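You operate a simulated robot arm through the tools that you are given. There is no shell and no other tool. Be economical: measure what you need, move in short steps, check, and stop when the job is done.

You run a simulated two-armed robot. Do the job below in one go: nothing can be reset, and whatever is moved stays where it is left.

TASK
Take the purple box of springs and put it on the top of the chrome table. Take the stake foot and put it on the shelf under the rover side bench. Take the wheel chock on the top of the work table and put it away on the bottom board of the parts shelf. Put the blue sample box from the top of the work table on the blue step plate and the red sample box on the grey tile there. Take the short green bung and put it on top of the mask carton on the top of the camera bench. Put the silver corner bracket on the upper shelf of the goods table. Take the white cup on the top of the camera bench and put it away on the top of the steel bench. Fetch the grey box of washers and set it on the black tile on the top of the camera bench. Take the green core ring from the top of the camera bench and put it on the top of the plywood board. Put the long red bung on the top of the camera bench away on the top of the goods table. Open the blue crossbar. Any order will do. Set down upright: purple box of springs, stake foot, wheel chock, silver corner bracket, grey box of washers.

It is judged by the outcome, as a careful person would: the job done as asked, and still so three seconds after it is handed in. It fails if anything else is knocked over, pushed out of place, dropped, spilled or broken.

THE ROBOT
Two 6-joint arms with three-finger grippers on one trunk, on a base that drives. Base frame: it is fixed to the floor where the robot stands at the start and does not move with it; the origin is under the middle of the robot, x ahead of it, y to its left, z up; the surface under the hand at the start is at about z = 0.82. Lengths are in m, angles in rad, forces in N, time in s.
The left shoulder is at the start at [0.021, 0.17, 1.483], the right one opposite. With the tool pointing down near the work surface each hand reaches from about 0.3 to 0.58 m from the robot's upright axis, wherever it stands, measured 20 degrees to its own side. Places, roughly: black tile (11x12x2 cm) [-2, -7.2, 0.8]; blue crossbar [0.4, -6.5, 0.9]; blue step plate [2.25, -6, 0.75]; bottom board of the parts shelf [12.1, -7.9, 0.5]; core ring [-1.75, -7, 0.75]; grey box of washers [-1.75, -6.75, 0.75]; grey tile (11x12x2 cm) [2.5, -6.3, 0.8]; long red bung (4x4x4 cm) [-2, -7.4, 0.8]; mask carton [-1.75, -6, 0.75]; purple box of springs [0.5, 0, 0.75]; sample box [2.5, -6.25, 0.75]; shelf under the rover side bench [5.8, -6, 0.3]; short green bung (4x4x3 cm) [-1.8, -5.8, 0.8]; silver corner bracket (4x4x5 cm) [-1.6, -5.6, 0.8]; stake foot (18x9x11 cm) [2.2, -5.5, 0.8]; top of the chrome table [4.1, 0.3, 0.7]; top of the goods table [2.3, -7.4, 0.8]; top of the plywood board (176x18 cm) [0.42, -6.48, 0.82]; top of the steel bench [4.7, -7.8, 0.9]; upper shelf of the goods table [2.3, -7.4, 0.5]; wheel chock (6x12x6 cm) [2.3, -5.7, 0.8]; white cup (7x7x7 cm) [-1.8, -6.8, 0.8]. Payload 2.2 kg a hand.
The tool frame of a hand sits at the grasp point between the pads (the TCP): z along the fingers, y along the line on which they close. The tips reach 0.025 m beyond it. Largest opening 0.104 m; the body of the gripper starts 0.074 m behind the TCP.
Orientation is that of the tool frame in the base frame, as [roll, pitch, yaw] about the fixed x, y, z axes, in that order (R = Rz(yaw) Ry(pitch) Rx(roll)). With the fingers straight down and closing along the base's y, the tool's x points along the base's -x, its y along +y and its z along -z.

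THE INTERFACE
- The arms move only by the tool nudge_tool. It takes "left_plan", "right_plan" or both (then of equal length, played together; a hand with none holds still); each is a list of rows, each an object of numbers (a shift or turn left out is 0, a gripper value left out holds the last): "tx", "ty", "tz": the shift along the tool's x, y, z in mm; "rx", "ry", "rz": the turn, a rotation vector about the tool's x, y, z in rad; "claw": the finger opening in mm, from 0 to 104. In form: [{"tx": .., "ty": .., "tz": .., "rx": .., "ry": .., "rz": .., "claw": ..}, ...]. A call has 1 to 12 rows; each row is the pose to reach, as a shift and turn from the pose commanded when the call began, along the tool's axes at that moment. Rows are played at 5 a second. More than 0.05 m and 0.15 rad between two rows, or a gripper value outside its range, and nothing of the call is played. A pose out of reach is approached as far as the arm can. The call stops where the force on the tool passes 40 N (or 10 N more than at its start, if that is more) or the arm is blocked; 0.2 s more then pass. Each finger halts on what it meets, pressing with about 23 N; the grip force reading is that of the motor and also rises with nothing between the fingers. The clock runs only during rows and for 0.2 s after the last one: add rows that repeat a pose to give the fingers time. The reply holds the time, the measured pose of the TCP, the force on the tool along the base axes, the opening and the grip force, in the units named above and with some noise, with the torque about the TCP (base axes, N m) and any sound that the robot's microphone picked up, and new pictures: "pictures" is both (left out), scene, wrist or none (wrist: the cameras of the hands that moved).
- Cameras (640 x 400 px; columns grow to the right, rows downward): "scene" is now at [0.1417, -0.0161, 1.3683]; the picture's right is [-0.14, -0.99, 0.00], its down [-0.73, 0.11, -0.67] and it looks along [0.66, -0.10, -0.74] (base axes); focal length 251 px, centre (320, 200). "left" rides on the left gripper at [0.082, -0.003, -0.104] in its tool frame; the picture's right is [0.04, 1.00, 0.00], its down [-0.75, 0.03, -0.66] and it looks along [-0.66, 0.03, 0.75] (tool axes); focal length 256 px, centre (320, 200). "right" rides on the right gripper at [0.082, 0.003, -0.104] in its tool frame; the picture's right is [-0.04, 1.00, 0.00], its down [-0.75, -0.03, -0.66] and it looks along [-0.66, -0.03, 0.75] (tool axes); focal length 256 px, centre (320, 200). There is no depth. A picture from a camera that has moved, and an enlarged one, comes with that camera's place and axes in the base frame and with its lens. The place of the scene camera against the robot may be out by one fixed shift of up to 0.018 m in any direction.
- move_column(by): slides the trunk up (or, below 0, down) by that many m; the arms and the scene camera ride with it, the base frame stays. It gives what a move gives, with no picture.
- roll_base(legs): drives the robot by 1 to 6 legs, each [ahead, left, turn to the left] in m, m and rad, along the robot's own axes; the way and the turn of a leg run together, so that a leg with both is an arc; at most 1.5 m and 3.142 rad a leg. The arms and the cameras ride along, it lands a little off, and it stops where it bumps. It gives what a move gives, and a new picture of the scene camera.
- aim_head(pan, tilt): turns the head with the scene camera to pan (to the left, within 1.047 rad either way) and tilt (down, from -0.506 to 1.204), counted from straight ahead of the robot. It gives what a move gives, and a new picture of the scene camera.
- inspect(camera, box): a new picture of the part [left, top, right, bottom] of that camera's present view, enlarged. It takes no simulated time.
- hand_in(): hands the job in; it is judged then, once.

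Go step by step. Nothing tells you exact positions but the pictures and the camera data: compare them with the known pose of the tool, close in by small moves and look again before you grip or let go. The budget is 556 turns and 360 pictures, counting those below and the enlarged ones. Unless the task says otherwise, let go and move clear before handing in, and close with one line.

The tools are called after "Call:" as name(argument=value, ...) on one line, values as JSON. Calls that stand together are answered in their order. nudge_tool: Moves the arms, as the interface text tells. Its arguments: {"type":"object","properties":{"left_plan":{"type":"array","items":{"type":"object","properties":{"tx":{"type":"number"},"ty":{"type":"number"},"tz":{"type":"number"},"rx":{"type":"number"},"ry":{"type":"number"},"rz":{"type":"number"},"claw":{"type":"number"}}}},"right_plan":{"type":"array","items":{"type":"object","properties":{"tx":{"type":"number"},"ty":{"type":"number"},"tz":{"type":"number"},"rx":{"type":"number"},"ry":{"type":"number"},"rz":{"type":"number"},"claw":{"type":"number"}}}},"pictures":{"type":"string","enum":["both","scene","wrist","none"]}},"required":[]} The other tools are called the same way: move_column (by) slides the trunk up or down; roll_base (legs) drives the base; aim_head (pan, tilt) turns the head that bears the scene camera; inspect (camera, box) takes an enlarged picture of a part of a camera's view; hand_in () hands the job in.

At the start:

```text
clock: 0.0
left_eef_pos: [0.4918, 0.184, 1.0503]
left_orientation: [3.141, 0.001, -3.141]
left_contact_force: [0.4, 0.1, 0.4]
left_wrist_torque: [0.02, 0.02, 0.04]
left_gripper_width: 0.1041
left_grasp_force: 0.1
right_eef_pos: [0.4708, -0.1885, 1.0446]
right_orientation: [-3.141, 0.001, -3.142]
right_contact_force: [-0.5, 0.2, 0.4]
right_wrist_torque: [0.02, 0.03, -0.03]
right_gripper_width: 0.104
right_grasp_force: 0.1
trunk travel left (down, up): [-0.675, 0.067]
robot x, y, heading: [0.0011, -0.0013, 0.003]
head pan, tilt: [-0.143, 0.836]
```

scene: 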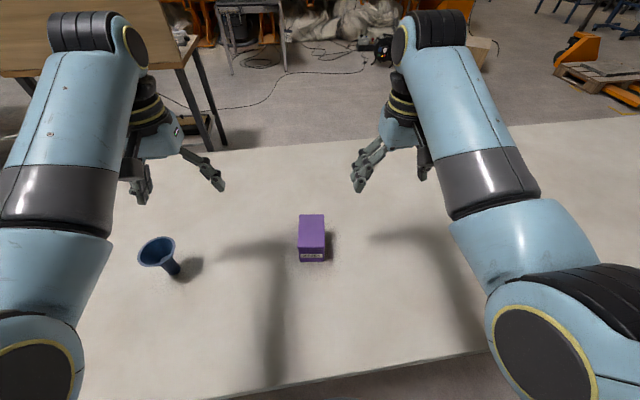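
right: 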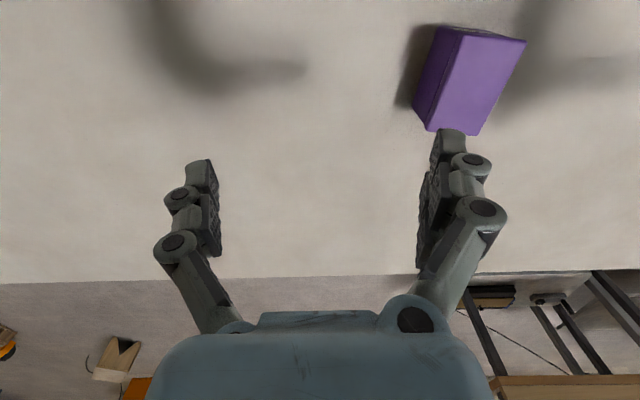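
left: 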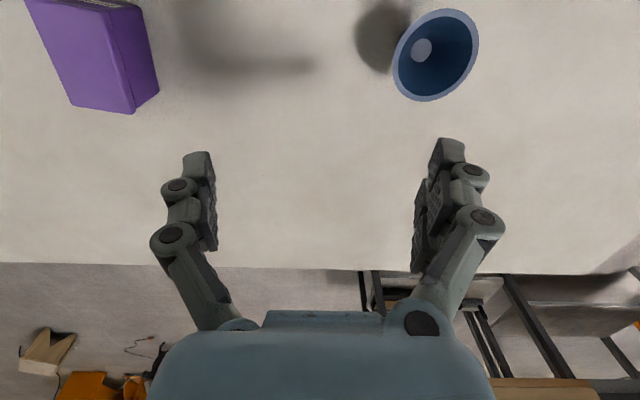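

I see the purple box at about (0.485, -0.04), with its top near z 0.885. I'll bring the right hand above it.

Call:
nudge_tool(right_plan=[{"tx": -5, "ty": 45, "tz": 0, "claw": 104}, {"tx": -10, "ty": 90, "tz": 20, "rz": 0.08}, {"tx": -14, "ty": 130, "tz": 50, "rz": 0.085}, {"tx": -14, "ty": 148, "tz": 90, "rz": 0.085}, {"tx": -14, "ty": 148, "tz": 90, "rz": 0.085}], pictures="both")

```text
refused: row 3 steps farther than a row can; nothing moved
```

The box is where I computed; the call was refused for too large a step. I'll retry with smaller rows.

Call:
nudge_tool(right_plan=[{"tx": -5, "ty": 40, "tz": 0, "claw": 104}, {"tx": -10, "ty": 80, "tz": 15, "rz": 0.08}, {"tx": -14, "ty": 118, "tz": 40, "rz": 0.085}, {"tx": -14, "ty": 148, "tz": 75, "rz": 0.085}, {"tx": -14, "ty": 148, "tz": 90, "rz": 0.085}], pictures="both")

```text
clock: 0.8
left_eef_pos: [0.4918, 0.1838, 1.0495]
left_orientation: [-3.141, -0.003, 3.14]
left_contact_force: [-0.6, -0.3, 0.4]
left_wrist_torque: [-0.02, 0.02, 0.03]
left_gripper_width: 0.1039
left_grasp_force: 0.1
right_eef_pos: [0.4917, -0.1925, 0.9963]
right_orientation: [-2.98, 0.015, 2.993]
right_contact_force: [-0.2, 0.3, 0.9]
right_wrist_torque: [0.01, 0.02, 0.0]
right_gripper_width: 0.1041
right_grasp_force: 0.1
trunk travel left (down, up): [-0.675, 0.067]
robot x, y, heading: [0.0005, -0.0019, 0.003]
head pan, tilt: [-0.143, 0.836]
stopped in row 3 (right hand): the arm was blocked; the commanded pose is now the measured one
camera scene: at [0.1421, -0.0157, 1.3682], right [-0.14, -0.99, 0.0], down [-0.73, 0.11, -0.67], along [0.66, -0.1, -0.74], focal length 251 px, centre (320, 200)
camera right: at [0.4111, -0.1592, 1.0972], right [0.19, 0.97, -0.16], down [0.75, -0.04, 0.67], along [0.64, -0.24, -0.73], focal length 256 px, centre (320, 200)
```

scene: 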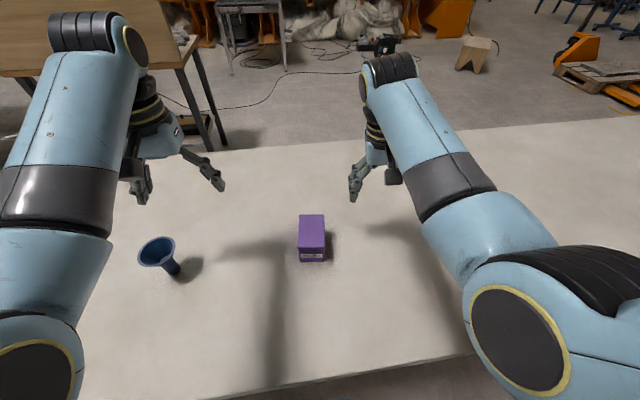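
right: 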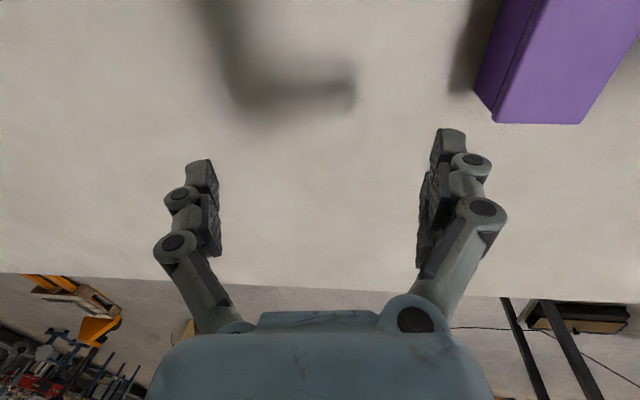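

The right arm stalls when reaching inward, so I'll straighten the hand and then turn the base to bring the box into its sector.

Call:
nudge_tool(right_plan=[{"tz": -15, "rx": -0.08, "ry": 0.008, "rz": -0.075}, {"tz": -30, "rx": -0.161, "ry": 0.015, "rz": -0.149}, {"tz": -30, "rx": -0.161, "ry": 0.015, "rz": -0.149}], pictures="none")

Call:
roll_base(legs=[[0, 0, 0.3]])

```text
clock: 1.6
left_eef_pos: [0.4915, 0.1831, 1.0502]
left_orientation: [-3.14, 0.0, -3.141]
left_contact_force: [0.1, -0.2, 1.0]
left_wrist_torque: [0.02, 0.03, 0.0]
left_gripper_width: 0.104
left_grasp_force: 0.0
right_eef_pos: [0.4907, -0.1863, 1.0228]
right_orientation: [3.139, -0.011, -3.139]
right_contact_force: [0.4, -0.1, 0.0]
right_wrist_torque: [0.01, 0.0, -0.01]
right_gripper_width: 0.1039
right_grasp_force: 0.0
trunk travel left (down, up): [-0.675, 0.067]
robot x, y, heading: [0.0005, 0.0021, -0.002]
head pan, tilt: [-0.143, 0.836]
```

```text
clock: 2.9
left_eef_pos: [0.4167, 0.318, 1.0512]
left_orientation: [-3.139, 0.0, -2.847]
left_contact_force: [0.1, -0.1, -0.4]
left_wrist_torque: [0.04, -0.01, 0.03]
left_gripper_width: 0.1044
left_grasp_force: 0.0
right_eef_pos: [0.5229, -0.0358, 1.0228]
right_orientation: [3.14, -0.01, -2.848]
right_contact_force: [-0.4, -0.1, 0.5]
right_wrist_torque: [0.0, 0.01, 0.01]
right_gripper_width: 0.1037
right_grasp_force: 0.1
trunk travel left (down, up): [-0.675, 0.067]
robot x, y, heading: [0.0027, 0.0007, 0.295]
head pan, tilt: [-0.143, 0.836]
camera scene: at [0.1385, 0.0276, 1.3683], right [0.15, -0.99, 0.0], down [-0.73, -0.11, -0.67], along [0.66, 0.1, -0.74], focal length 251 px, centre (320, 200)
```

scene: 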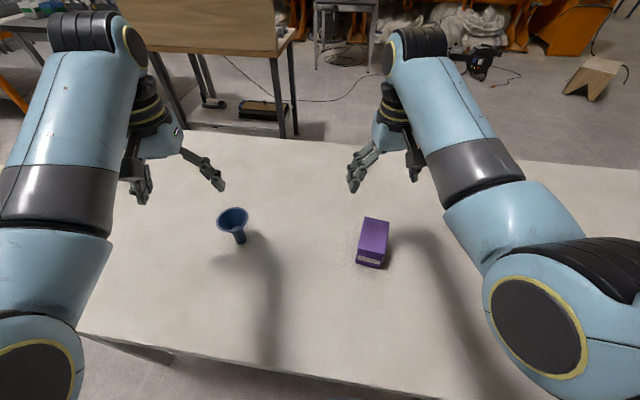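

The hand is now nearly over the box; I align the yaw and lower partway, then check with the wrist camera.

Call:
nudge_tool(right_plan=[{"tx": 12, "ty": 2, "tz": 20, "rz": 0.127}, {"tx": 25, "ty": 5, "tz": 40, "rz": 0.253}, {"tx": 37.5, "ty": 7, "tz": 65, "rz": 0.379}, {"tx": 37.5, "ty": 7, "tz": 65, "rz": 0.379}], pictures="wrist")

```text
clock: 3.9
left_eef_pos: [0.4167, 0.3181, 1.05]
left_orientation: [-3.14, 0.001, -2.846]
left_contact_force: [0.1, 0.7, 0.7]
left_wrist_torque: [0.01, -0.02, 0.03]
left_gripper_width: 0.1042
left_grasp_force: 0.0
right_eef_pos: [0.4854, -0.0385, 0.959]
right_orientation: [-3.14, -0.01, 3.059]
right_contact_force: [-0.7, -0.6, -0.4]
right_wrist_torque: [-0.04, 0.02, -0.01]
right_gripper_width: 0.1042
right_grasp_force: 0.1
trunk travel left (down, up): [-0.675, 0.067]
robot x, y, heading: [0.0016, 0.0025, 0.293]
head pan, tilt: [-0.143, 0.836]
camera right: at [0.4046, -0.0279, 1.0642], right [0.13, 0.99, 0.0], down [0.76, -0.09, 0.65], along [0.64, -0.08, -0.76], focal length 256 px, centre (320, 200)
```

right: 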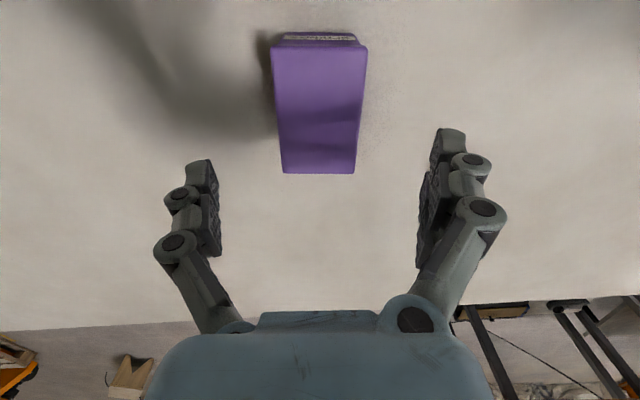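

Aligned and centred. Descend, then close.

Call:
nudge_tool(right_plan=[{"tx": 5, "tz": 40}, {"tx": 5, "tz": 75}, {"tx": 5, "tz": 98}, {"tx": 5, "tz": 98, "claw": 40}, {"tx": 5, "tz": 98, "claw": 40}, {"tx": 5, "tz": 98, "claw": 40}, {"tx": 5, "tz": 98, "claw": 40}], pictures="none")

```text
clock: 5.5
left_eef_pos: [0.4163, 0.3175, 1.0517]
left_orientation: [-3.138, -0.002, -2.848]
left_contact_force: [0.2, 0.2, 0.0]
left_wrist_torque: [0.04, -0.01, 0.0]
left_gripper_width: 0.1038
left_grasp_force: 0.1
right_eef_pos: [0.4808, -0.0384, 0.8614]
right_orientation: [-3.14, -0.012, 3.058]
right_contact_force: [0.4, 0.6, 0.1]
right_wrist_torque: [-0.07, -0.08, -0.03]
right_gripper_width: 0.0613
right_grasp_force: 22.8
trunk travel left (down, up): [-0.675, 0.067]
robot x, y, heading: [0.0002, -0.0012, 0.293]
head pan, tilt: [-0.143, 0.836]
```

Gripped at 61 mm. Lift, and look around with the head.

Call:
nudge_tool(right_plan=[{"tz": -45}, {"tz": -90}, {"tz": -135}, {"tz": -170}, {"tz": -170}], pictures="none")

Call:
aim_head(pan=-0.3, tilt=0.35)

```text
clock: 6.7
left_eef_pos: [0.4168, 0.3175, 1.05]
left_orientation: [-3.14, -0.002, -2.847]
left_contact_force: [-0.4, -0.2, 0.2]
left_wrist_torque: [0.01, 0.0, -0.02]
left_gripper_width: 0.104
left_grasp_force: 0.1
right_eef_pos: [0.4791, -0.0455, 1.0263]
right_orientation: [-3.13, -0.011, 3.054]
right_contact_force: [0.0, 0.7, -2.7]
right_wrist_torque: [0.0, -0.01, -0.01]
right_gripper_width: 0.0611
right_grasp_force: 22.8
trunk travel left (down, up): [-0.675, 0.067]
robot x, y, heading: [-0.0014, 0.0006, 0.298]
head pan, tilt: [-0.143, 0.836]
```

```text
clock: 7.7
left_eef_pos: [0.4169, 0.3186, 1.0496]
left_orientation: [-3.141, 0.001, -2.847]
left_contact_force: [0.2, 0.0, -0.2]
left_wrist_torque: [0.01, -0.02, 0.02]
left_gripper_width: 0.1041
left_grasp_force: 0.1
right_eef_pos: [0.4802, -0.0459, 1.0259]
right_orientation: [-3.129, -0.01, 3.055]
right_contact_force: [-0.5, -0.3, -2.5]
right_wrist_torque: [0.0, 0.01, -0.01]
right_gripper_width: 0.0612
right_grasp_force: 23.0
trunk travel left (down, up): [-0.675, 0.067]
robot x, y, heading: [0.0011, -0.0035, 0.295]
head pan, tilt: [-0.3, 0.351]
camera scene: at [0.1539, 0.015, 1.4107], right [0.0, -1.0, 0.0], down [-0.34, 0.0, -0.94], along [0.94, 0.0, -0.34], focal length 251 px, centre (320, 200)
```

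scene: 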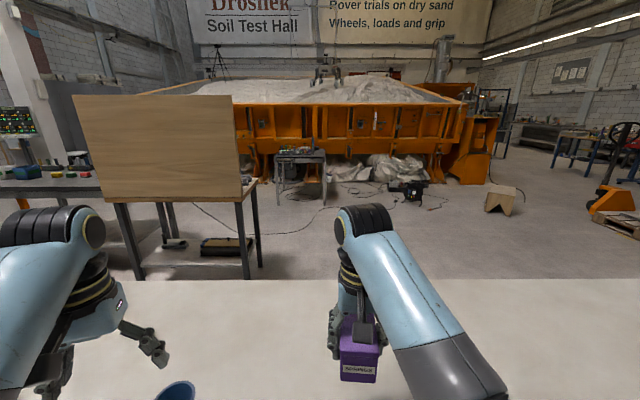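

The box is lifted. The small chrome table is at about (4.3, 0.3) in front of the sand bin; I'll go round the left end of this table, through the gap before the board table.

Call:
roll_base(legs=[[-0.4, 0, 0], [0, 0, 1.276]])

```text
clock: 13.3
left_eef_pos: [-0.5711, 0.3745, 1.0498]
left_orientation: [-3.14, 0.0, -1.561]
left_contact_force: [0.5, -0.5, -0.2]
left_wrist_torque: [0.0, 0.04, 0.0]
left_gripper_width: 0.1041
left_grasp_force: 0.1
right_eef_pos: [-0.2032, 0.3342, 1.0277]
right_orientation: [-3.129, -0.009, -1.944]
right_contact_force: [0.4, -0.3, -3.1]
right_wrist_torque: [0.03, 0.03, -0.02]
right_gripper_width: 0.0614
right_grasp_force: 23.0
trunk travel left (down, up): [-0.675, 0.067]
robot x, y, heading: [-0.3831, -0.1156, 1.579]
head pan, tilt: [-0.3, 0.351]
camera scene: at [-0.364, 0.0392, 1.4108], right [0.96, -0.29, 0.0], down [-0.1, -0.33, -0.94], along [0.27, 0.9, -0.34], focal length 251 px, centre (320, 200)
```

scene: 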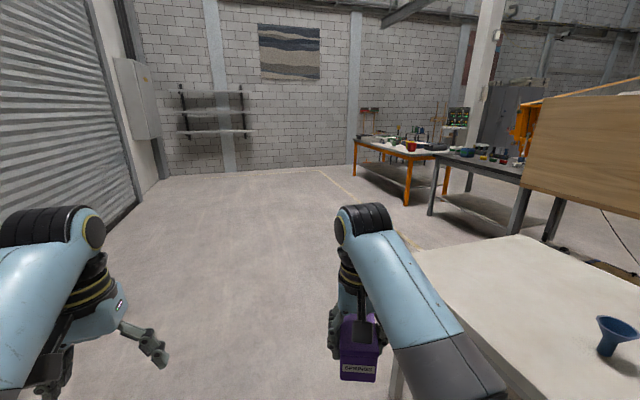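

The left end of the table is at y≈0.82 and the floor beyond is clear. I'll drive on, then sidestep right into the gap.

Call:
roll_base(legs=[[1.5, 0, 0], [0.1, 0, 0], [0, -1.0, 0], [0, -0.85, 0]])

```text
clock: 30.3
left_eef_pos: [1.2416, 1.9818, 1.0503]
left_orientation: [3.141, -0.001, -1.546]
left_contact_force: [0.1, -0.2, 0.1]
left_wrist_torque: [0.02, 0.03, 0.01]
left_gripper_width: 0.104
left_grasp_force: 0.0
right_eef_pos: [1.6103, 1.9485, 1.0267]
right_orientation: [-3.131, -0.009, -1.927]
right_contact_force: [0.0, 0.4, -3.0]
right_wrist_torque: [0.0, 0.0, 0.01]
right_gripper_width: 0.0609
right_grasp_force: 23.1
trunk travel left (down, up): [-0.675, 0.067]
robot x, y, heading: [1.4357, 1.4972, 1.6]
head pan, tilt: [-0.3, 0.351]
camera scene: at [1.4545, 1.6512, 1.4108], right [0.96, -0.27, 0.0], down [-0.09, -0.33, -0.94], along [0.25, 0.9, -0.34], focal length 251 px, centre (320, 200)
```

scene: 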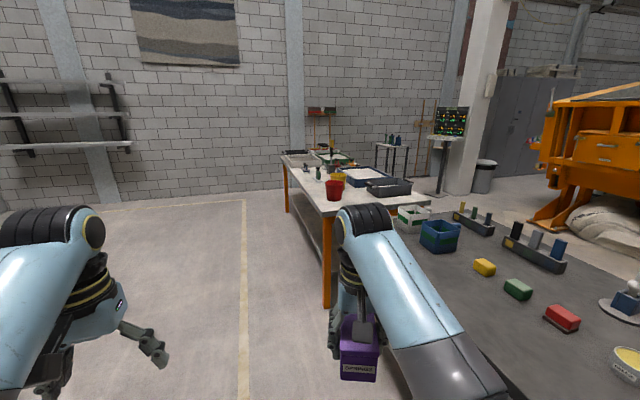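

Clear on both sides. I back down through the gap and turn to face +x.

Call:
roll_base(legs=[[-1.5, 0.05, 0], [-0.1, 0, 0], [0, 0, -1.6]])

```text
refused: leg 1 is longer than a leg can be; nothing moved
```

The gap is clear; I repeat with shorter legs.

Call:
roll_base(legs=[[-1.0, 0.03, 0], [-0.6, 0, 0], [0, 0, -1.6]])

```text
clock: 31.9
left_eef_pos: [1.2153, 1.8347, 1.0702]
left_orientation: [3.116, 0.044, -1.501]
left_contact_force: [0.0, 0.5, 0.0]
left_wrist_torque: [0.0, 0.02, 0.01]
left_gripper_width: 0.1041
left_grasp_force: 0.1
right_eef_pos: [1.6307, 1.8196, 1.0513]
right_orientation: [-3.102, 0.066, -1.911]
right_contact_force: [0.0, 0.5, -2.1]
right_wrist_torque: [-0.02, 0.02, 0.03]
right_gripper_width: 0.0611
right_grasp_force: 22.9
trunk travel left (down, up): [-0.675, 0.067]
robot x, y, heading: [1.4438, 1.3807, 1.627]
head pan, tilt: [-0.3, 0.351]
stopped in leg 1: the robot was blocked; the commanded pose is now the measured one
camera scene: at [1.451, 1.5872, 1.4074], right [0.97, -0.24, 0.01], down [-0.08, -0.37, -0.93], along [0.23, 0.9, -0.38], focal length 251 px, centre (320, 200)
```

scene: 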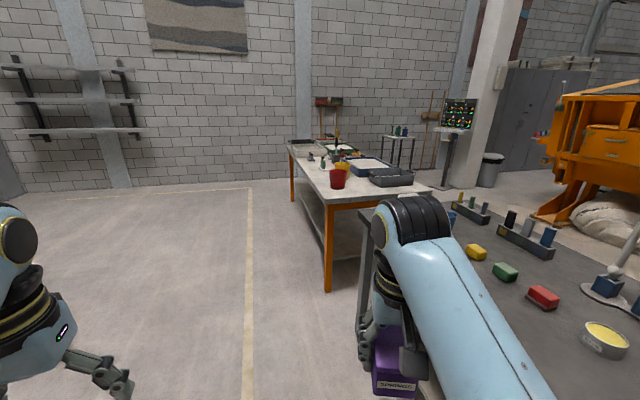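

Something behind stopped me. I move forward a little, and turn left to see what's there.

Call:
roll_base(legs=[[0.15, 0, 0], [0, 0, 1.5], [0, 0, 1.4]])

```text
clock: 32.6
left_eef_pos: [1.1971, 1.7797, 1.0875]
left_orientation: [3.078, 0.101, -1.457]
left_contact_force: [0.0, -0.4, -0.9]
left_wrist_torque: [-0.01, 0.01, -0.02]
left_gripper_width: 0.1039
left_grasp_force: 0.0
right_eef_pos: [1.6477, 1.7831, 1.0697]
right_orientation: [-3.081, 0.128, -1.872]
right_contact_force: [-0.3, -0.6, -2.7]
right_wrist_torque: [-0.01, -0.05, 0.0]
right_gripper_width: 0.061
right_grasp_force: 22.5
trunk travel left (down, up): [-0.675, 0.067]
robot x, y, heading: [1.4626, 1.3905, 1.664]
head pan, tilt: [-0.3, 0.351]
stopped in leg 1: the robot was blocked; the commanded pose is now the measured one
camera scene: at [1.4543, 1.5856, 1.4076], right [0.98, -0.2, 0.01], down [-0.06, -0.36, -0.93], along [0.2, 0.91, -0.37], focal length 251 px, centre (320, 200)
```

scene: 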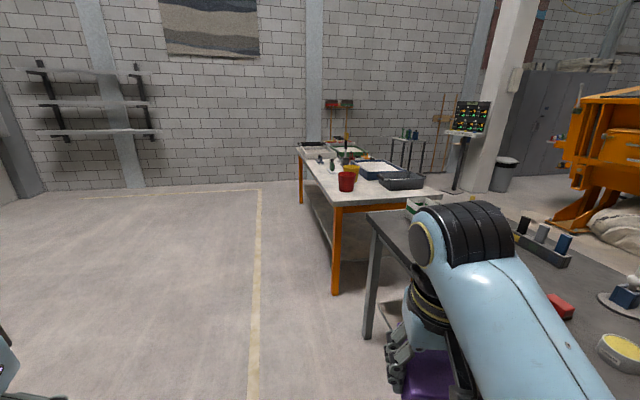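

Blocked forward as well, and the body seems tilted a little. I'll look to the right with the head before moving again.

Call:
aim_head(pan=-1.047, tilt=0.6)

Call:
aim_head(pan=1.047, tilt=0.9)

```text
clock: 33.8
left_eef_pos: [1.1984, 1.7806, 1.0857]
left_orientation: [3.079, 0.092, -1.46]
left_contact_force: [0.6, -0.2, 0.6]
left_wrist_torque: [0.01, 0.01, 0.01]
left_gripper_width: 0.1041
left_grasp_force: 0.0
right_eef_pos: [1.6486, 1.7814, 1.0666]
right_orientation: [-3.079, 0.119, -1.874]
right_contact_force: [-0.7, -0.1, -2.6]
right_wrist_torque: [-0.05, -0.02, 0.01]
right_gripper_width: 0.0611
right_grasp_force: 23.1
trunk travel left (down, up): [-0.675, 0.067]
robot x, y, heading: [1.4606, 1.3913, 1.659]
head pan, tilt: [-1.047, 0.6]
camera scene: at [1.5079, 1.5457, 1.3863], right [0.58, -0.82, 0.03], down [-0.45, -0.35, -0.82], along [0.68, 0.46, -0.57], focal length 251 px, centre (320, 200)
```

scene: 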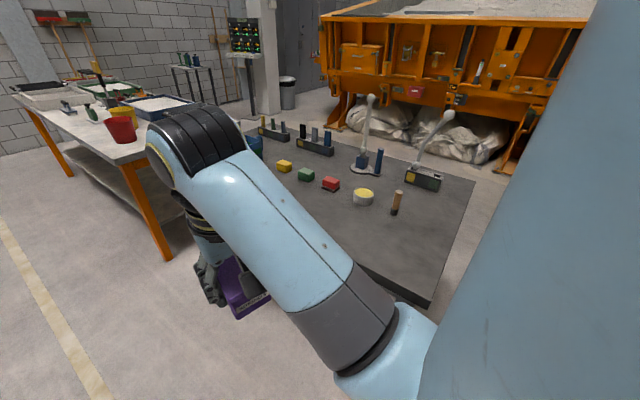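

```text
clock: 35.8
left_eef_pos: [1.198, 1.779, 1.0856]
left_orientation: [3.079, 0.091, -1.46]
left_contact_force: [-0.6, -0.4, 0.2]
left_wrist_torque: [0.0, 0.02, 0.03]
left_gripper_width: 0.104
left_grasp_force: 0.0
right_eef_pos: [1.6486, 1.7807, 1.0663]
right_orientation: [-3.077, 0.117, -1.876]
right_contact_force: [0.1, -0.7, -3.5]
right_wrist_torque: [0.01, -0.02, -0.03]
right_gripper_width: 0.0612
right_grasp_force: 23.3
trunk travel left (down, up): [-0.675, 0.067]
robot x, y, heading: [1.4565, 1.3902, 1.66]
head pan, tilt: [1.047, 0.901]
camera scene: at [1.3674, 1.5259, 1.3611], right [0.42, 0.91, -0.02], down [0.72, -0.35, -0.61], along [-0.56, 0.24, -0.8], focal length 251 px, centre (320, 200)
```

scene: 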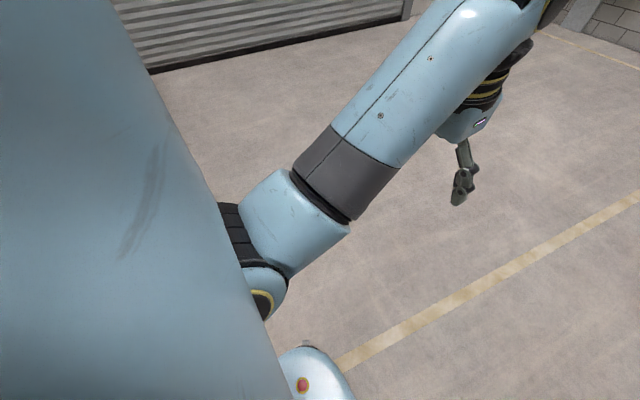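

The board table sits closer than I had judged (its panel edge near x≈1.7), so the right side probably touches it. I sidestep left, away from it.

Call:
roll_base(legs=[[0, 0.12, 0]])

```text
clock: 36.9
left_eef_pos: [1.1444, 1.7361, 1.0871]
left_orientation: [3.089, 0.091, -1.347]
left_contact_force: [0.7, -0.4, 0.1]
left_wrist_torque: [0.02, -0.08, 0.01]
left_gripper_width: 0.1038
left_grasp_force: 0.1
right_eef_pos: [1.5806, 1.7904, 1.0666]
right_orientation: [-3.098, 0.114, -1.76]
right_contact_force: [0.5, -0.3, -1.7]
right_wrist_torque: [-0.01, -0.04, -0.04]
right_gripper_width: 0.0612
right_grasp_force: 22.8
trunk travel left (down, up): [-0.675, 0.067]
robot x, y, heading: [1.4349, 1.3957, 1.779]
head pan, tilt: [1.047, 0.901]
stopped in leg 1: the robot was blocked; the commanded pose is now the measured one
camera scene: at [1.3421, 1.4815, 1.3631], right [0.31, 0.95, 0.0], down [0.75, -0.24, -0.62], along [-0.59, 0.19, -0.78], focal length 251 px, centre (320, 200)
```

scene: 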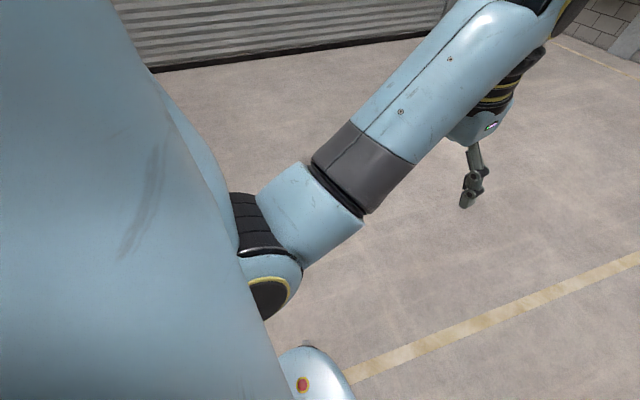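

Still touching at the rear. I try straight ahead again, a short leg.

Call:
roll_base(legs=[[0.25, 0.0, 0]])

```text
clock: 38.7
left_eef_pos: [1.0952, 1.9779, 1.0878]
left_orientation: [3.089, 0.089, -1.348]
left_contact_force: [-0.3, 1.2, 0.0]
left_wrist_torque: [-0.04, 0.02, 0.0]
left_gripper_width: 0.1039
left_grasp_force: 0.1
right_eef_pos: [1.5292, 2.0318, 1.0657]
right_orientation: [-3.097, 0.115, -1.764]
right_contact_force: [-0.4, 0.5, -3.2]
right_wrist_torque: [-0.02, 0.0, 0.01]
right_gripper_width: 0.0608
right_grasp_force: 23.0
trunk travel left (down, up): [-0.675, 0.067]
robot x, y, heading: [1.3862, 1.6341, 1.778]
head pan, tilt: [1.047, 0.901]
camera scene: at [1.2911, 1.7245, 1.3632], right [0.31, 0.95, 0.0], down [0.74, -0.25, -0.62], along [-0.59, 0.19, -0.78], focal length 251 px, centre (320, 200)
```

scene: 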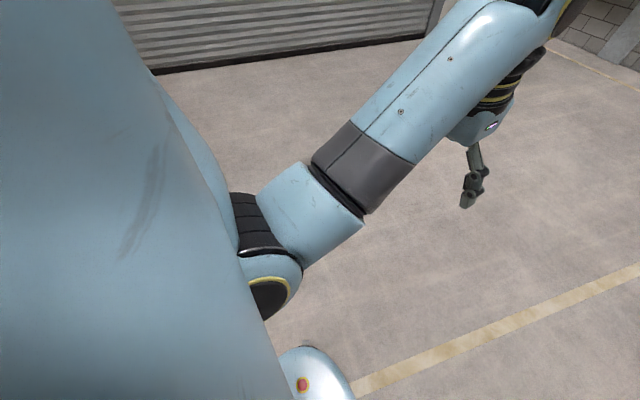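

Free again. I set the head forward and turn left on the spot until I face down the gap.

Call:
roll_base(legs=[[0, 0.15, 0], [0, 0, 1.5], [0, 0, 0.9]])

Call:
aim_head(pan=0.4, tilt=0.6)

```text
clock: 46.1
left_eef_pos: [1.2177, 1.1589, 1.0871]
left_orientation: [3.089, 0.09, 1.046]
left_contact_force: [-0.4, 0.1, 0.1]
left_wrist_torque: [-0.01, 0.01, -0.02]
left_gripper_width: 0.1041
left_grasp_force: 0.0
right_eef_pos: [0.8638, 1.4149, 1.0663]
right_orientation: [-3.097, 0.116, 0.631]
right_contact_force: [-0.1, 0.1, -1.9]
right_wrist_torque: [-0.01, 0.02, -0.02]
right_gripper_width: 0.0611
right_grasp_force: 22.9
trunk travel left (down, up): [-0.675, 0.067]
robot x, y, heading: [1.2378, 1.6039, -2.112]
head pan, tilt: [1.047, 0.901]
camera scene: at [1.2315, 1.4739, 1.3633], right [-0.88, -0.48, 0.0], down [-0.38, 0.69, -0.62], along [0.3, -0.54, -0.78], focal length 251 px, centre (320, 200)
```

scene: 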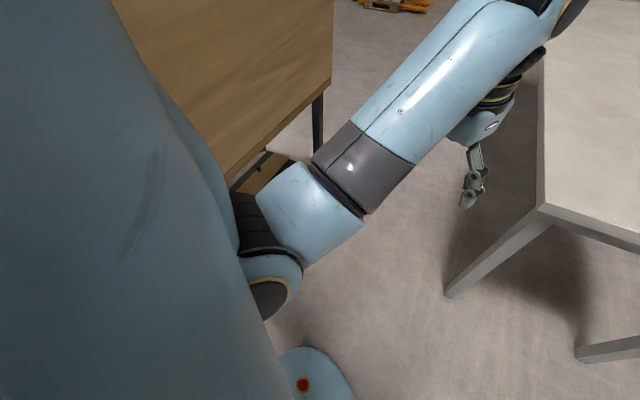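

```text
clock: 47.1
left_eef_pos: [1.2181, 1.1591, 1.0888]
left_orientation: [3.089, 0.092, 1.044]
left_contact_force: [-0.3, 0.4, 0.1]
left_wrist_torque: [-0.02, 0.03, 0.0]
left_gripper_width: 0.1042
left_grasp_force: 0.0
right_eef_pos: [0.8633, 1.4155, 1.0654]
right_orientation: [-3.097, 0.118, 0.628]
right_contact_force: [0.5, 0.7, -2.8]
right_wrist_torque: [0.03, 0.01, -0.01]
right_gripper_width: 0.061
right_grasp_force: 23.2
trunk travel left (down, up): [-0.675, 0.067]
robot x, y, heading: [1.2383, 1.6056, -2.112]
head pan, tilt: [0.4, 0.6]
camera scene: at [1.1824, 1.4526, 1.388], right [-0.99, 0.14, 0.0], down [0.08, 0.56, -0.82], along [-0.12, -0.82, -0.57], focal length 251 px, centre (320, 200)
```

scene: 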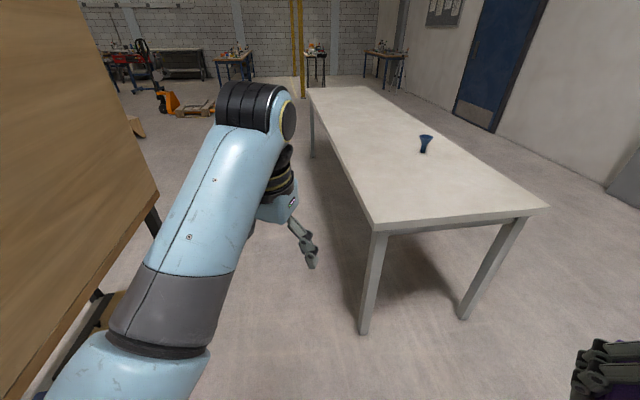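

Now I see clearly: panel face at x≈1.75, white table spans x 0.2–0.89, y −1.54–0.81. The gap is tight, so I'll take the open way round the table's other end.

Call:
roll_base(legs=[[0, 0, 0.54], [0, -1.4, 0], [0, -0.45, 0], [1.5, 0, 0], [1.3, 0, 0], [1.2, 0, 0]])

Call:
aim_head(pan=0.8, tilt=0.3)

```text
clock: 76.9
left_eef_pos: [-0.4952, -2.7908, 1.0878]
left_orientation: [3.09, 0.091, 1.578]
left_contact_force: [-0.5, -0.2, 0.0]
left_wrist_torque: [0.01, 0.0, -0.03]
left_gripper_width: 0.1039
left_grasp_force: 0.1
right_eef_pos: [-0.9305, -2.7478, 1.0662]
right_orientation: [-3.097, 0.116, 1.164]
right_contact_force: [-0.4, -0.8, -3.0]
right_wrist_torque: [0.01, -0.01, 0.0]
right_gripper_width: 0.0614
right_grasp_force: 23.6
trunk travel left (down, up): [-0.675, 0.067]
robot x, y, heading: [-0.705, -2.3933, -1.581]
head pan, tilt: [0.4, 0.6]
camera scene: at [-0.6779, -2.5508, 1.388], right [-0.93, -0.38, 0.0], down [-0.21, 0.52, -0.82], along [0.31, -0.76, -0.57], focal length 251 px, centre (320, 200)
```

scene: 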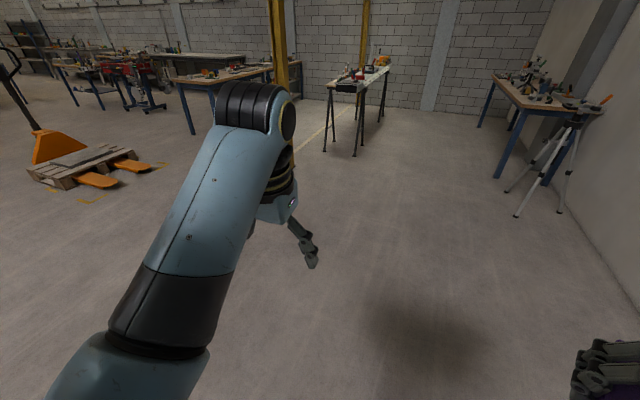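

```text
clock: 77.7
left_eef_pos: [-0.494, -2.7879, 1.0875]
left_orientation: [3.09, 0.091, 1.577]
left_contact_force: [-0.9, 0.4, -0.2]
left_wrist_torque: [-0.01, 0.02, 0.02]
left_gripper_width: 0.1039
left_grasp_force: 0.1
right_eef_pos: [-0.9304, -2.7476, 1.0655]
right_orientation: [-3.095, 0.115, 1.163]
right_contact_force: [0.1, 0.3, -2.4]
right_wrist_torque: [-0.01, 0.0, -0.06]
right_gripper_width: 0.0612
right_grasp_force: 22.6
trunk travel left (down, up): [-0.675, 0.067]
robot x, y, heading: [-0.7042, -2.3957, -1.575]
head pan, tilt: [0.799, 0.3]
camera scene: at [-0.6453, -2.5345, 1.4155], right [-0.7, -0.71, 0.0], down [-0.21, 0.21, -0.95], along [0.68, -0.67, -0.3], focal length 251 px, centre (320, 200)
```

scene: 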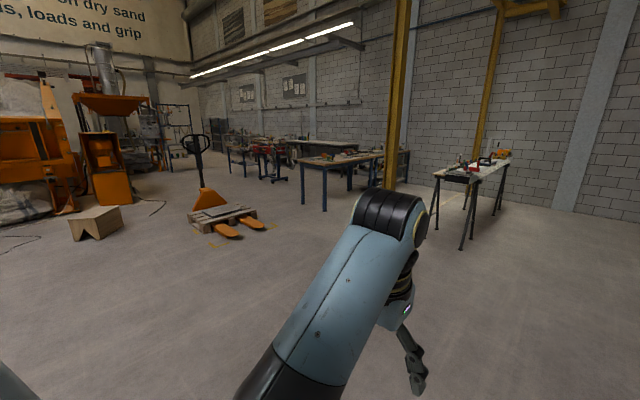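

I have open floor here. Turn to face +x, drive along y≈−2.4 and look at the chrome table.

Call:
roll_base(legs=[[0, 0, 1.575], [1.5, 0, 0], [1.4, 0, 0], [0, 1.1, 0]])

```text
clock: 100.6
left_eef_pos: [2.5353, -1.0592, 1.0873]
left_orientation: [3.091, 0.091, -3.09]
left_contact_force: [0.5, 0.4, -0.2]
left_wrist_torque: [-0.04, -0.03, -0.02]
left_gripper_width: 0.1038
left_grasp_force: 0.0
right_eef_pos: [2.5137, -1.4957, 1.0667]
right_orientation: [-3.096, 0.116, 2.778]
right_contact_force: [-0.1, -0.1, -2.0]
right_wrist_torque: [0.02, 0.04, -0.02]
right_gripper_width: 0.0609
right_grasp_force: 23.3
trunk travel left (down, up): [-0.675, 0.067]
robot x, y, heading: [2.1496, -1.2864, 0.038]
head pan, tilt: [0.799, 0.3]
camera scene: at [2.2752, -1.2193, 1.4155], right [0.74, -0.67, 0.0], down [-0.2, -0.22, -0.96], along [0.64, 0.71, -0.3], focal length 251 px, centre (320, 200)
```

scene: 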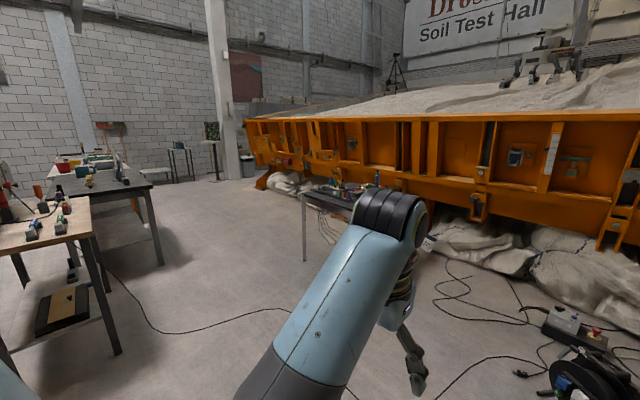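

Chrome table's front-left leg is at about (3.75, 0.70). I approach it from the front, stopping short to look at its top.

Call:
roll_base(legs=[[0, 0, -0.038], [0.85, 0.9, 0], [0.1, 0.72, 0]])

Call:
aim_head(pan=0.0, tilt=0.75)

```text
clock: 111.0
left_eef_pos: [3.5479, 0.5459, 1.0867]
left_orientation: [3.089, 0.091, 3.117]
left_contact_force: [0.2, 0.0, 0.4]
left_wrist_torque: [0.0, -0.01, 0.03]
left_gripper_width: 0.1039
left_grasp_force: 0.1
right_eef_pos: [3.4953, 0.1105, 1.0669]
right_orientation: [-3.095, 0.117, 2.705]
right_contact_force: [0.0, -0.4, -3.2]
right_wrist_torque: [-0.01, -0.01, 0.0]
right_gripper_width: 0.061
right_grasp_force: 23.2
trunk travel left (down, up): [-0.675, 0.067]
robot x, y, heading: [3.1453, 0.3454, -0.037]
head pan, tilt: [0.799, 0.3]
camera scene: at [3.2778, 0.405, 1.4155], right [0.69, -0.72, 0.0], down [-0.21, -0.2, -0.96], along [0.69, 0.66, -0.3], focal length 251 px, centre (320, 200)
```

scene: 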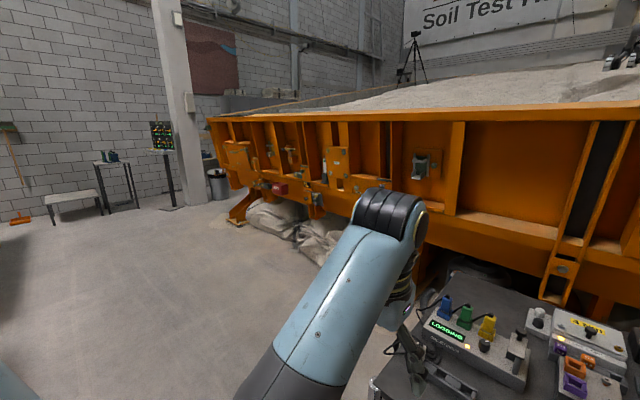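

```text
clock: 112.1
left_eef_pos: [3.5492, 0.5458, 1.0874]
left_orientation: [3.089, 0.091, 3.119]
left_contact_force: [-0.7, 0.1, 0.7]
left_wrist_torque: [-0.01, -0.01, 0.0]
left_gripper_width: 0.1038
left_grasp_force: 0.1
right_eef_pos: [3.4948, 0.1105, 1.0663]
right_orientation: [-3.096, 0.116, 2.705]
right_contact_force: [-0.3, -0.4, -3.1]
right_wrist_torque: [-0.03, 0.01, -0.02]
right_gripper_width: 0.0611
right_grasp_force: 23.3
trunk travel left (down, up): [-0.675, 0.067]
robot x, y, heading: [3.1457, 0.3467, -0.042]
head pan, tilt: [0.0, 0.75]
camera scene: at [3.2929, 0.3372, 1.3752], right [-0.04, -1.0, 0.0], down [-0.68, 0.03, -0.73], along [0.73, -0.03, -0.68], focal length 251 px, centre (320, 200)
```

scene: 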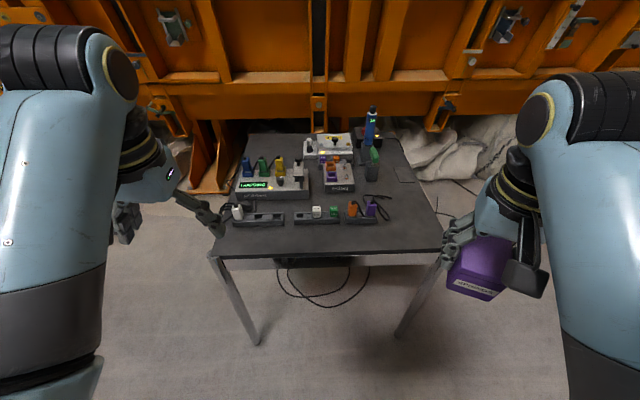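

The table top is at x 3.74–4.5, with free space at its right front, around (3.86, 0.0). I move in, lower the trunk and straighten the hand.

Call:
roll_base(legs=[[0.2, -0.18, 0.04]])

Call:
nudge_tool(right_plan=[{"rx": -0.018, "ry": 0.027, "rz": -0.11}, {"rx": -0.036, "ry": 0.053, "rz": -0.22}, {"rx": -0.054, "ry": 0.08, "rz": -0.33}, {"rx": -0.071, "ry": 0.106, "rz": -0.44}, {"rx": -0.071, "ry": 0.106, "rz": -0.44}], pictures="both")

```text
clock: 114.0
left_eef_pos: [3.7351, 0.3761, 1.0875]
left_orientation: [3.089, 0.09, -3.119]
left_contact_force: [0.4, 0.5, 0.9]
left_wrist_torque: [0.0, 0.02, 0.02]
left_gripper_width: 0.1038
left_grasp_force: 0.0
right_eef_pos: [3.7025, -0.0601, 1.0655]
right_orientation: [-3.095, 0.115, 2.748]
right_contact_force: [0.6, -0.7, -3.0]
right_wrist_torque: [0.01, 0.02, -0.02]
right_gripper_width: 0.0613
right_grasp_force: 22.9
trunk travel left (down, up): [-0.675, 0.067]
robot x, y, heading: [3.3436, 0.1593, 0.008]
head pan, tilt: [0.0, 0.75]
camera scene: at [3.4905, 0.157, 1.3751], right [0.01, -1.0, 0.0], down [-0.68, 0.0, -0.73], along [0.73, 0.0, -0.68], focal length 251 px, centre (320, 200)
```

scene: 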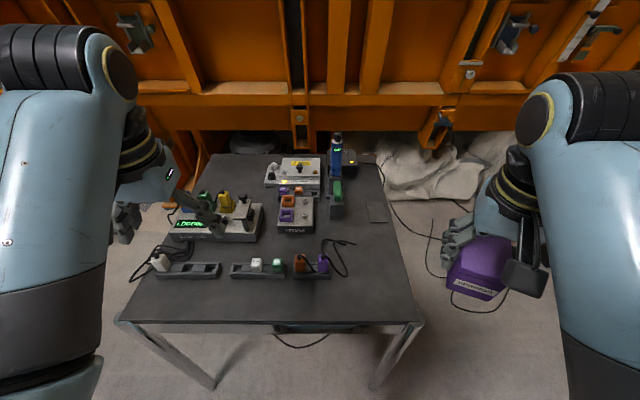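

```text
clock: 115.2
left_eef_pos: [3.7369, 0.3777, 1.0881]
left_orientation: [3.088, 0.093, -3.119]
left_contact_force: [0.2, -0.3, 0.0]
left_wrist_torque: [-0.01, 0.03, 0.02]
left_gripper_width: 0.1042
left_grasp_force: 0.0
right_eef_pos: [3.7031, -0.0534, 1.0376]
right_orientation: [3.139, 0.003, -3.093]
right_contact_force: [-0.1, 0.1, -1.9]
right_wrist_torque: [-0.01, 0.01, 0.01]
right_gripper_width: 0.0609
right_grasp_force: 23.2
right hand out of reach, approached as far as the arm can: row 2, 3, 4, 5
trunk travel left (down, up): [-0.675, 0.067]
robot x, y, heading: [3.3468, 0.1631, 0.007]
head pan, tilt: [0.0, 0.75]
camera scene: at [3.4897, 0.1576, 1.3752], right [0.01, -1.0, 0.0], down [-0.68, 0.0, -0.73], along [0.73, 0.0, -0.68], focal length 251 px, centre (320, 200)
camera right: at [3.6206, -0.0538, 1.1419], right [-0.01, 1.0, 0.0], down [0.75, 0.0, 0.66], along [0.66, 0.01, -0.75], focal length 256 px, centre (320, 200)
```

scene: 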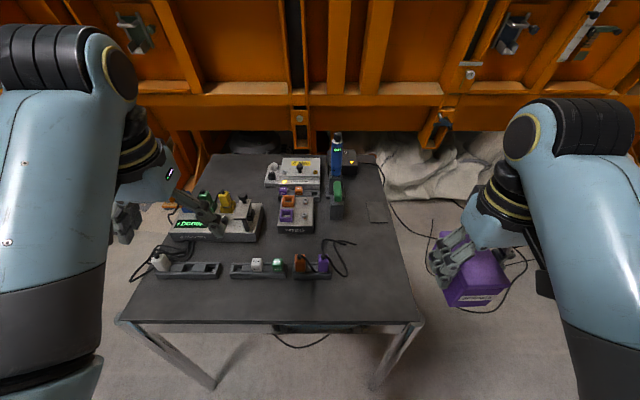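
right: 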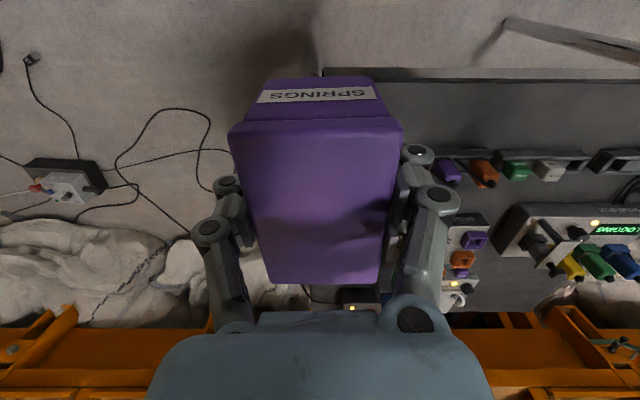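

Straightened. By the wrist view the table's right-front corner is near (3.735, −0.045); I aim the box at about (3.845, 0.02). Lower the trunk 0.1 m and move over it.

Call:
move_column(by=-0.1)

Call:
nudge_tool(right_plan=[{"tx": -40, "ty": 18, "rz": 0.02}, {"tx": -80, "ty": 36, "rz": 0.048}, {"tx": -115, "ty": 54, "rz": 0.048}, {"tx": -145, "ty": 66, "rz": 0.048}, {"tx": -145, "ty": 66, "rz": 0.048}], pictures="both")

```text
clock: 116.5
left_eef_pos: [3.7365, 0.3776, 0.9857]
left_orientation: [3.089, 0.086, -3.118]
left_contact_force: [0.1, -0.1, 1.1]
left_wrist_torque: [0.04, 0.06, 0.03]
left_gripper_width: 0.1044
left_grasp_force: 0.1
right_eef_pos: [3.705, -0.0526, 0.9367]
right_orientation: [3.14, -0.003, -3.098]
right_contact_force: [0.1, -0.2, -2.7]
right_wrist_torque: [-0.03, 0.01, -0.03]
right_gripper_width: 0.061
right_grasp_force: 23.6
trunk travel left (down, up): [-0.575, 0.167]
robot x, y, heading: [3.3474, 0.1632, 0.007]
head pan, tilt: [0.0, 0.75]
```

```text
clock: 117.8
left_eef_pos: [3.7352, 0.376, 0.9855]
left_orientation: [3.09, 0.086, -3.119]
left_contact_force: [-0.4, -0.5, 0.6]
left_wrist_torque: [0.02, 0.01, 0.05]
left_gripper_width: 0.1041
left_grasp_force: 0.1
right_eef_pos: [3.8466, 0.0066, 0.9354]
right_orientation: [-3.119, -0.002, 3.13]
right_contact_force: [0.5, -0.1, -1.8]
right_wrist_torque: [-0.01, 0.0, 0.01]
right_gripper_width: 0.0606
right_grasp_force: 22.9
trunk travel left (down, up): [-0.575, 0.167]
robot x, y, heading: [3.3434, 0.1616, 0.005]
head pan, tilt: [0.0, 0.75]
camera scene: at [3.49, 0.1571, 1.2748], right [0.01, -1.0, 0.0], down [-0.68, 0.0, -0.73], along [0.73, 0.0, -0.68], focal length 251 px, centre (320, 200)
camera right: at [3.7642, 0.0138, 1.0392], right [0.05, 1.0, -0.02], down [0.75, -0.03, 0.66], along [0.65, -0.05, -0.75], focal length 256 px, centre (320, 200)
```

scene: 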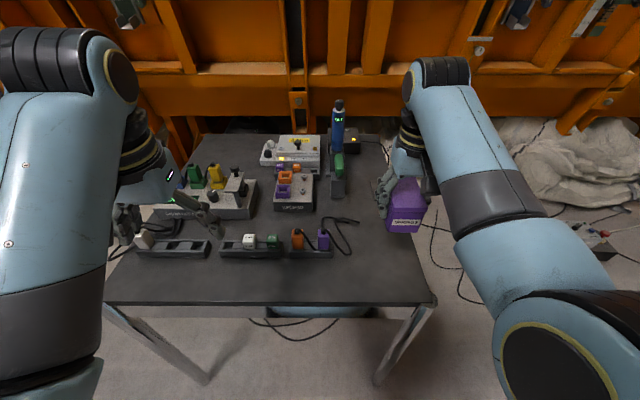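
right: 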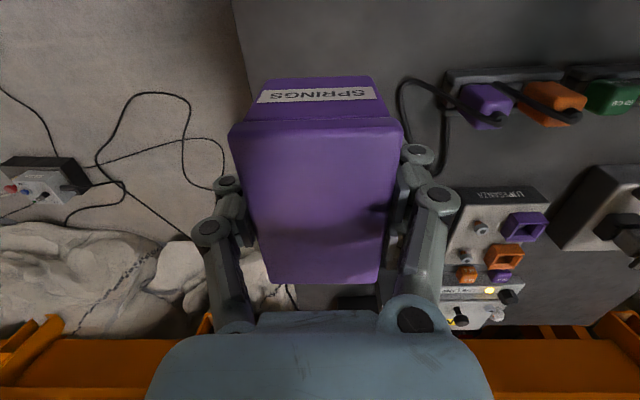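

The box is over free space (edge y≈−0.08, cable y≈0.11). Lower to near the surface, then creep down until contact.

Call:
nudge_tool(right_plan=[{"tz": 40, "rx": -0.022}, {"tz": 80, "rx": -0.022}, {"tz": 120, "rx": -0.022}, {"tz": 140, "rx": -0.022}, {"tz": 150, "rx": -0.022}, {"tz": 158, "rx": -0.022}, {"tz": 164, "rx": -0.022}, {"tz": 169, "rx": -0.022}, {"tz": 174, "rx": -0.022}, {"tz": 179, "rx": -0.022}, {"tz": 184, "rx": -0.022}, {"tz": 189, "rx": -0.022}], pictures="wrist")

```text
clock: 119.7
left_eef_pos: [3.7333, 0.3772, 0.9864]
left_orientation: [3.089, 0.089, -3.119]
left_contact_force: [0.2, 0.0, -1.2]
left_wrist_torque: [0.04, 0.02, 0.0]
left_gripper_width: 0.1039
left_grasp_force: 0.1
right_eef_pos: [3.8459, 0.0192, 0.7695]
right_orientation: [3.122, 0.003, 3.137]
right_contact_force: [-15.4, 0.7, 26.7]
right_wrist_torque: [-0.97, 0.46, -0.61]
right_gripper_width: 0.0585
right_grasp_force: 23.9
trunk travel left (down, up): [-0.575, 0.167]
robot x, y, heading: [3.344, 0.1619, 0.003]
head pan, tilt: [0.0, 0.75]
stopped in row 9 (right hand): the force on the tool passed its limit at 43 N (the readings are from after the stop); the commanded pose is now the measured one
camera right: at [3.7632, 0.0223, 0.874], right [0.04, 1.0, 0.02], down [0.75, -0.05, 0.66], along [0.66, -0.01, -0.75], focal length 256 px, centre (320, 200)
```

right: 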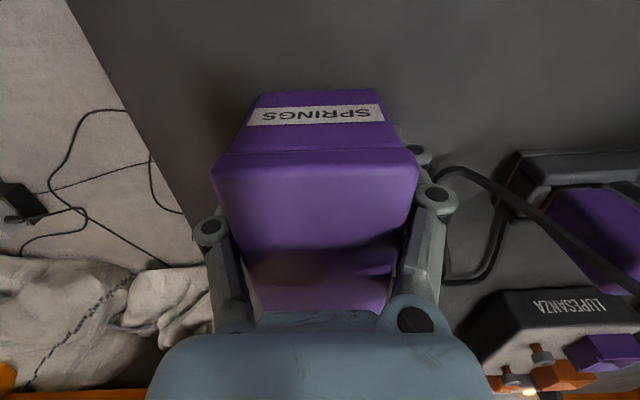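

Contact made. The box looks pitched in the grip; I check from the scene camera before releasing.

Call:
inspect(camera="scene", box=[320, 140, 520, 300])

```text
2.50 times, centred on (420, 220) of scene
camera zoom: at [3.4869, 0.1581, 1.2753], right [0.0, -1.0, 0.0], down [-0.68, 0.0, -0.73], along [0.73, 0.0, -0.68], focal length 627 px, centre (70, 150)
```

zoom: 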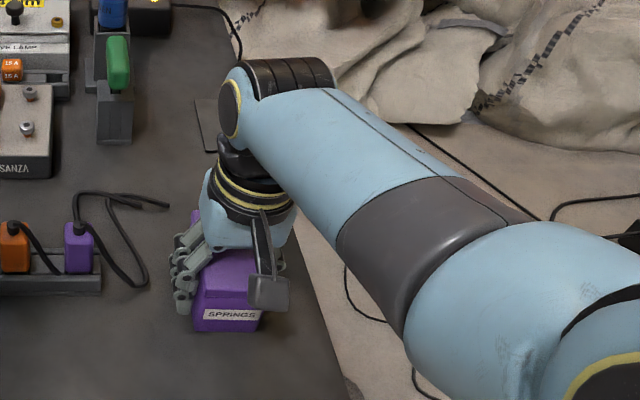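

Geometry of the wrist view matches a level box on the table. Release, and rise straight up.

Call:
nudge_tool(right_plan=[{"claw": 75}, {"claw": 104}, {"claw": 104}, {"claw": 104}, {"tz": -40, "claw": 104}, {"tz": -80, "claw": 104}, {"tz": -120, "claw": 104}, {"tz": -160, "claw": 104}, {"tz": -160, "claw": 104}], pictures="both")

```text
clock: 121.7
left_eef_pos: [3.7354, 0.3779, 0.9849]
left_orientation: [3.089, 0.087, -3.119]
left_contact_force: [-0.2, 0.4, 0.2]
left_wrist_torque: [0.02, -0.01, 0.04]
left_gripper_width: 0.1041
left_grasp_force: 0.0
right_eef_pos: [3.8483, 0.0161, 0.9263]
right_orientation: [3.123, 0.002, 3.137]
right_contact_force: [0.2, -0.5, 0.0]
right_wrist_torque: [0.0, 0.06, 0.0]
right_gripper_width: 0.1039
right_grasp_force: 0.1
trunk travel left (down, up): [-0.575, 0.167]
robot x, y, heading: [3.3458, 0.1608, 0.0]
head pan, tilt: [0.0, 0.75]
camera scene: at [3.4903, 0.1575, 1.2748], right [0.01, -1.0, 0.0], down [-0.68, 0.0, -0.73], along [0.73, 0.0, -0.68], focal length 251 px, centre (320, 200)
camera right: at [3.7658, 0.018, 1.0306], right [0.04, 1.0, 0.02], down [0.75, -0.05, 0.66], along [0.66, -0.01, -0.75], focal length 256 px, centre (320, 200)
```

scene: 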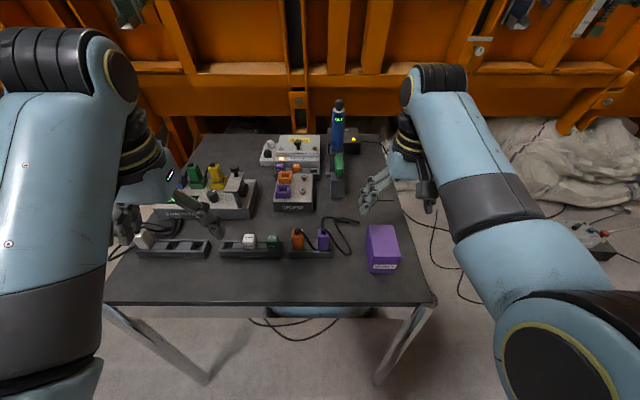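
right: 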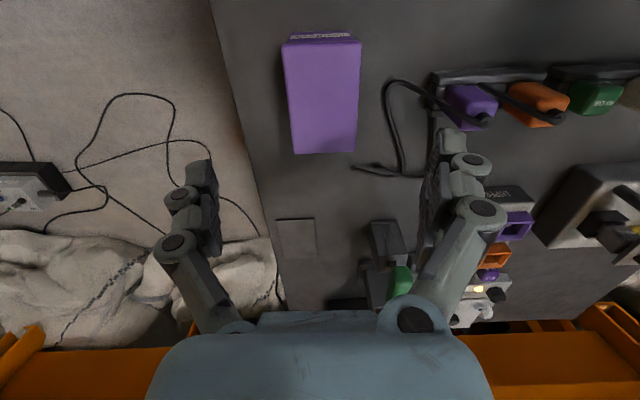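

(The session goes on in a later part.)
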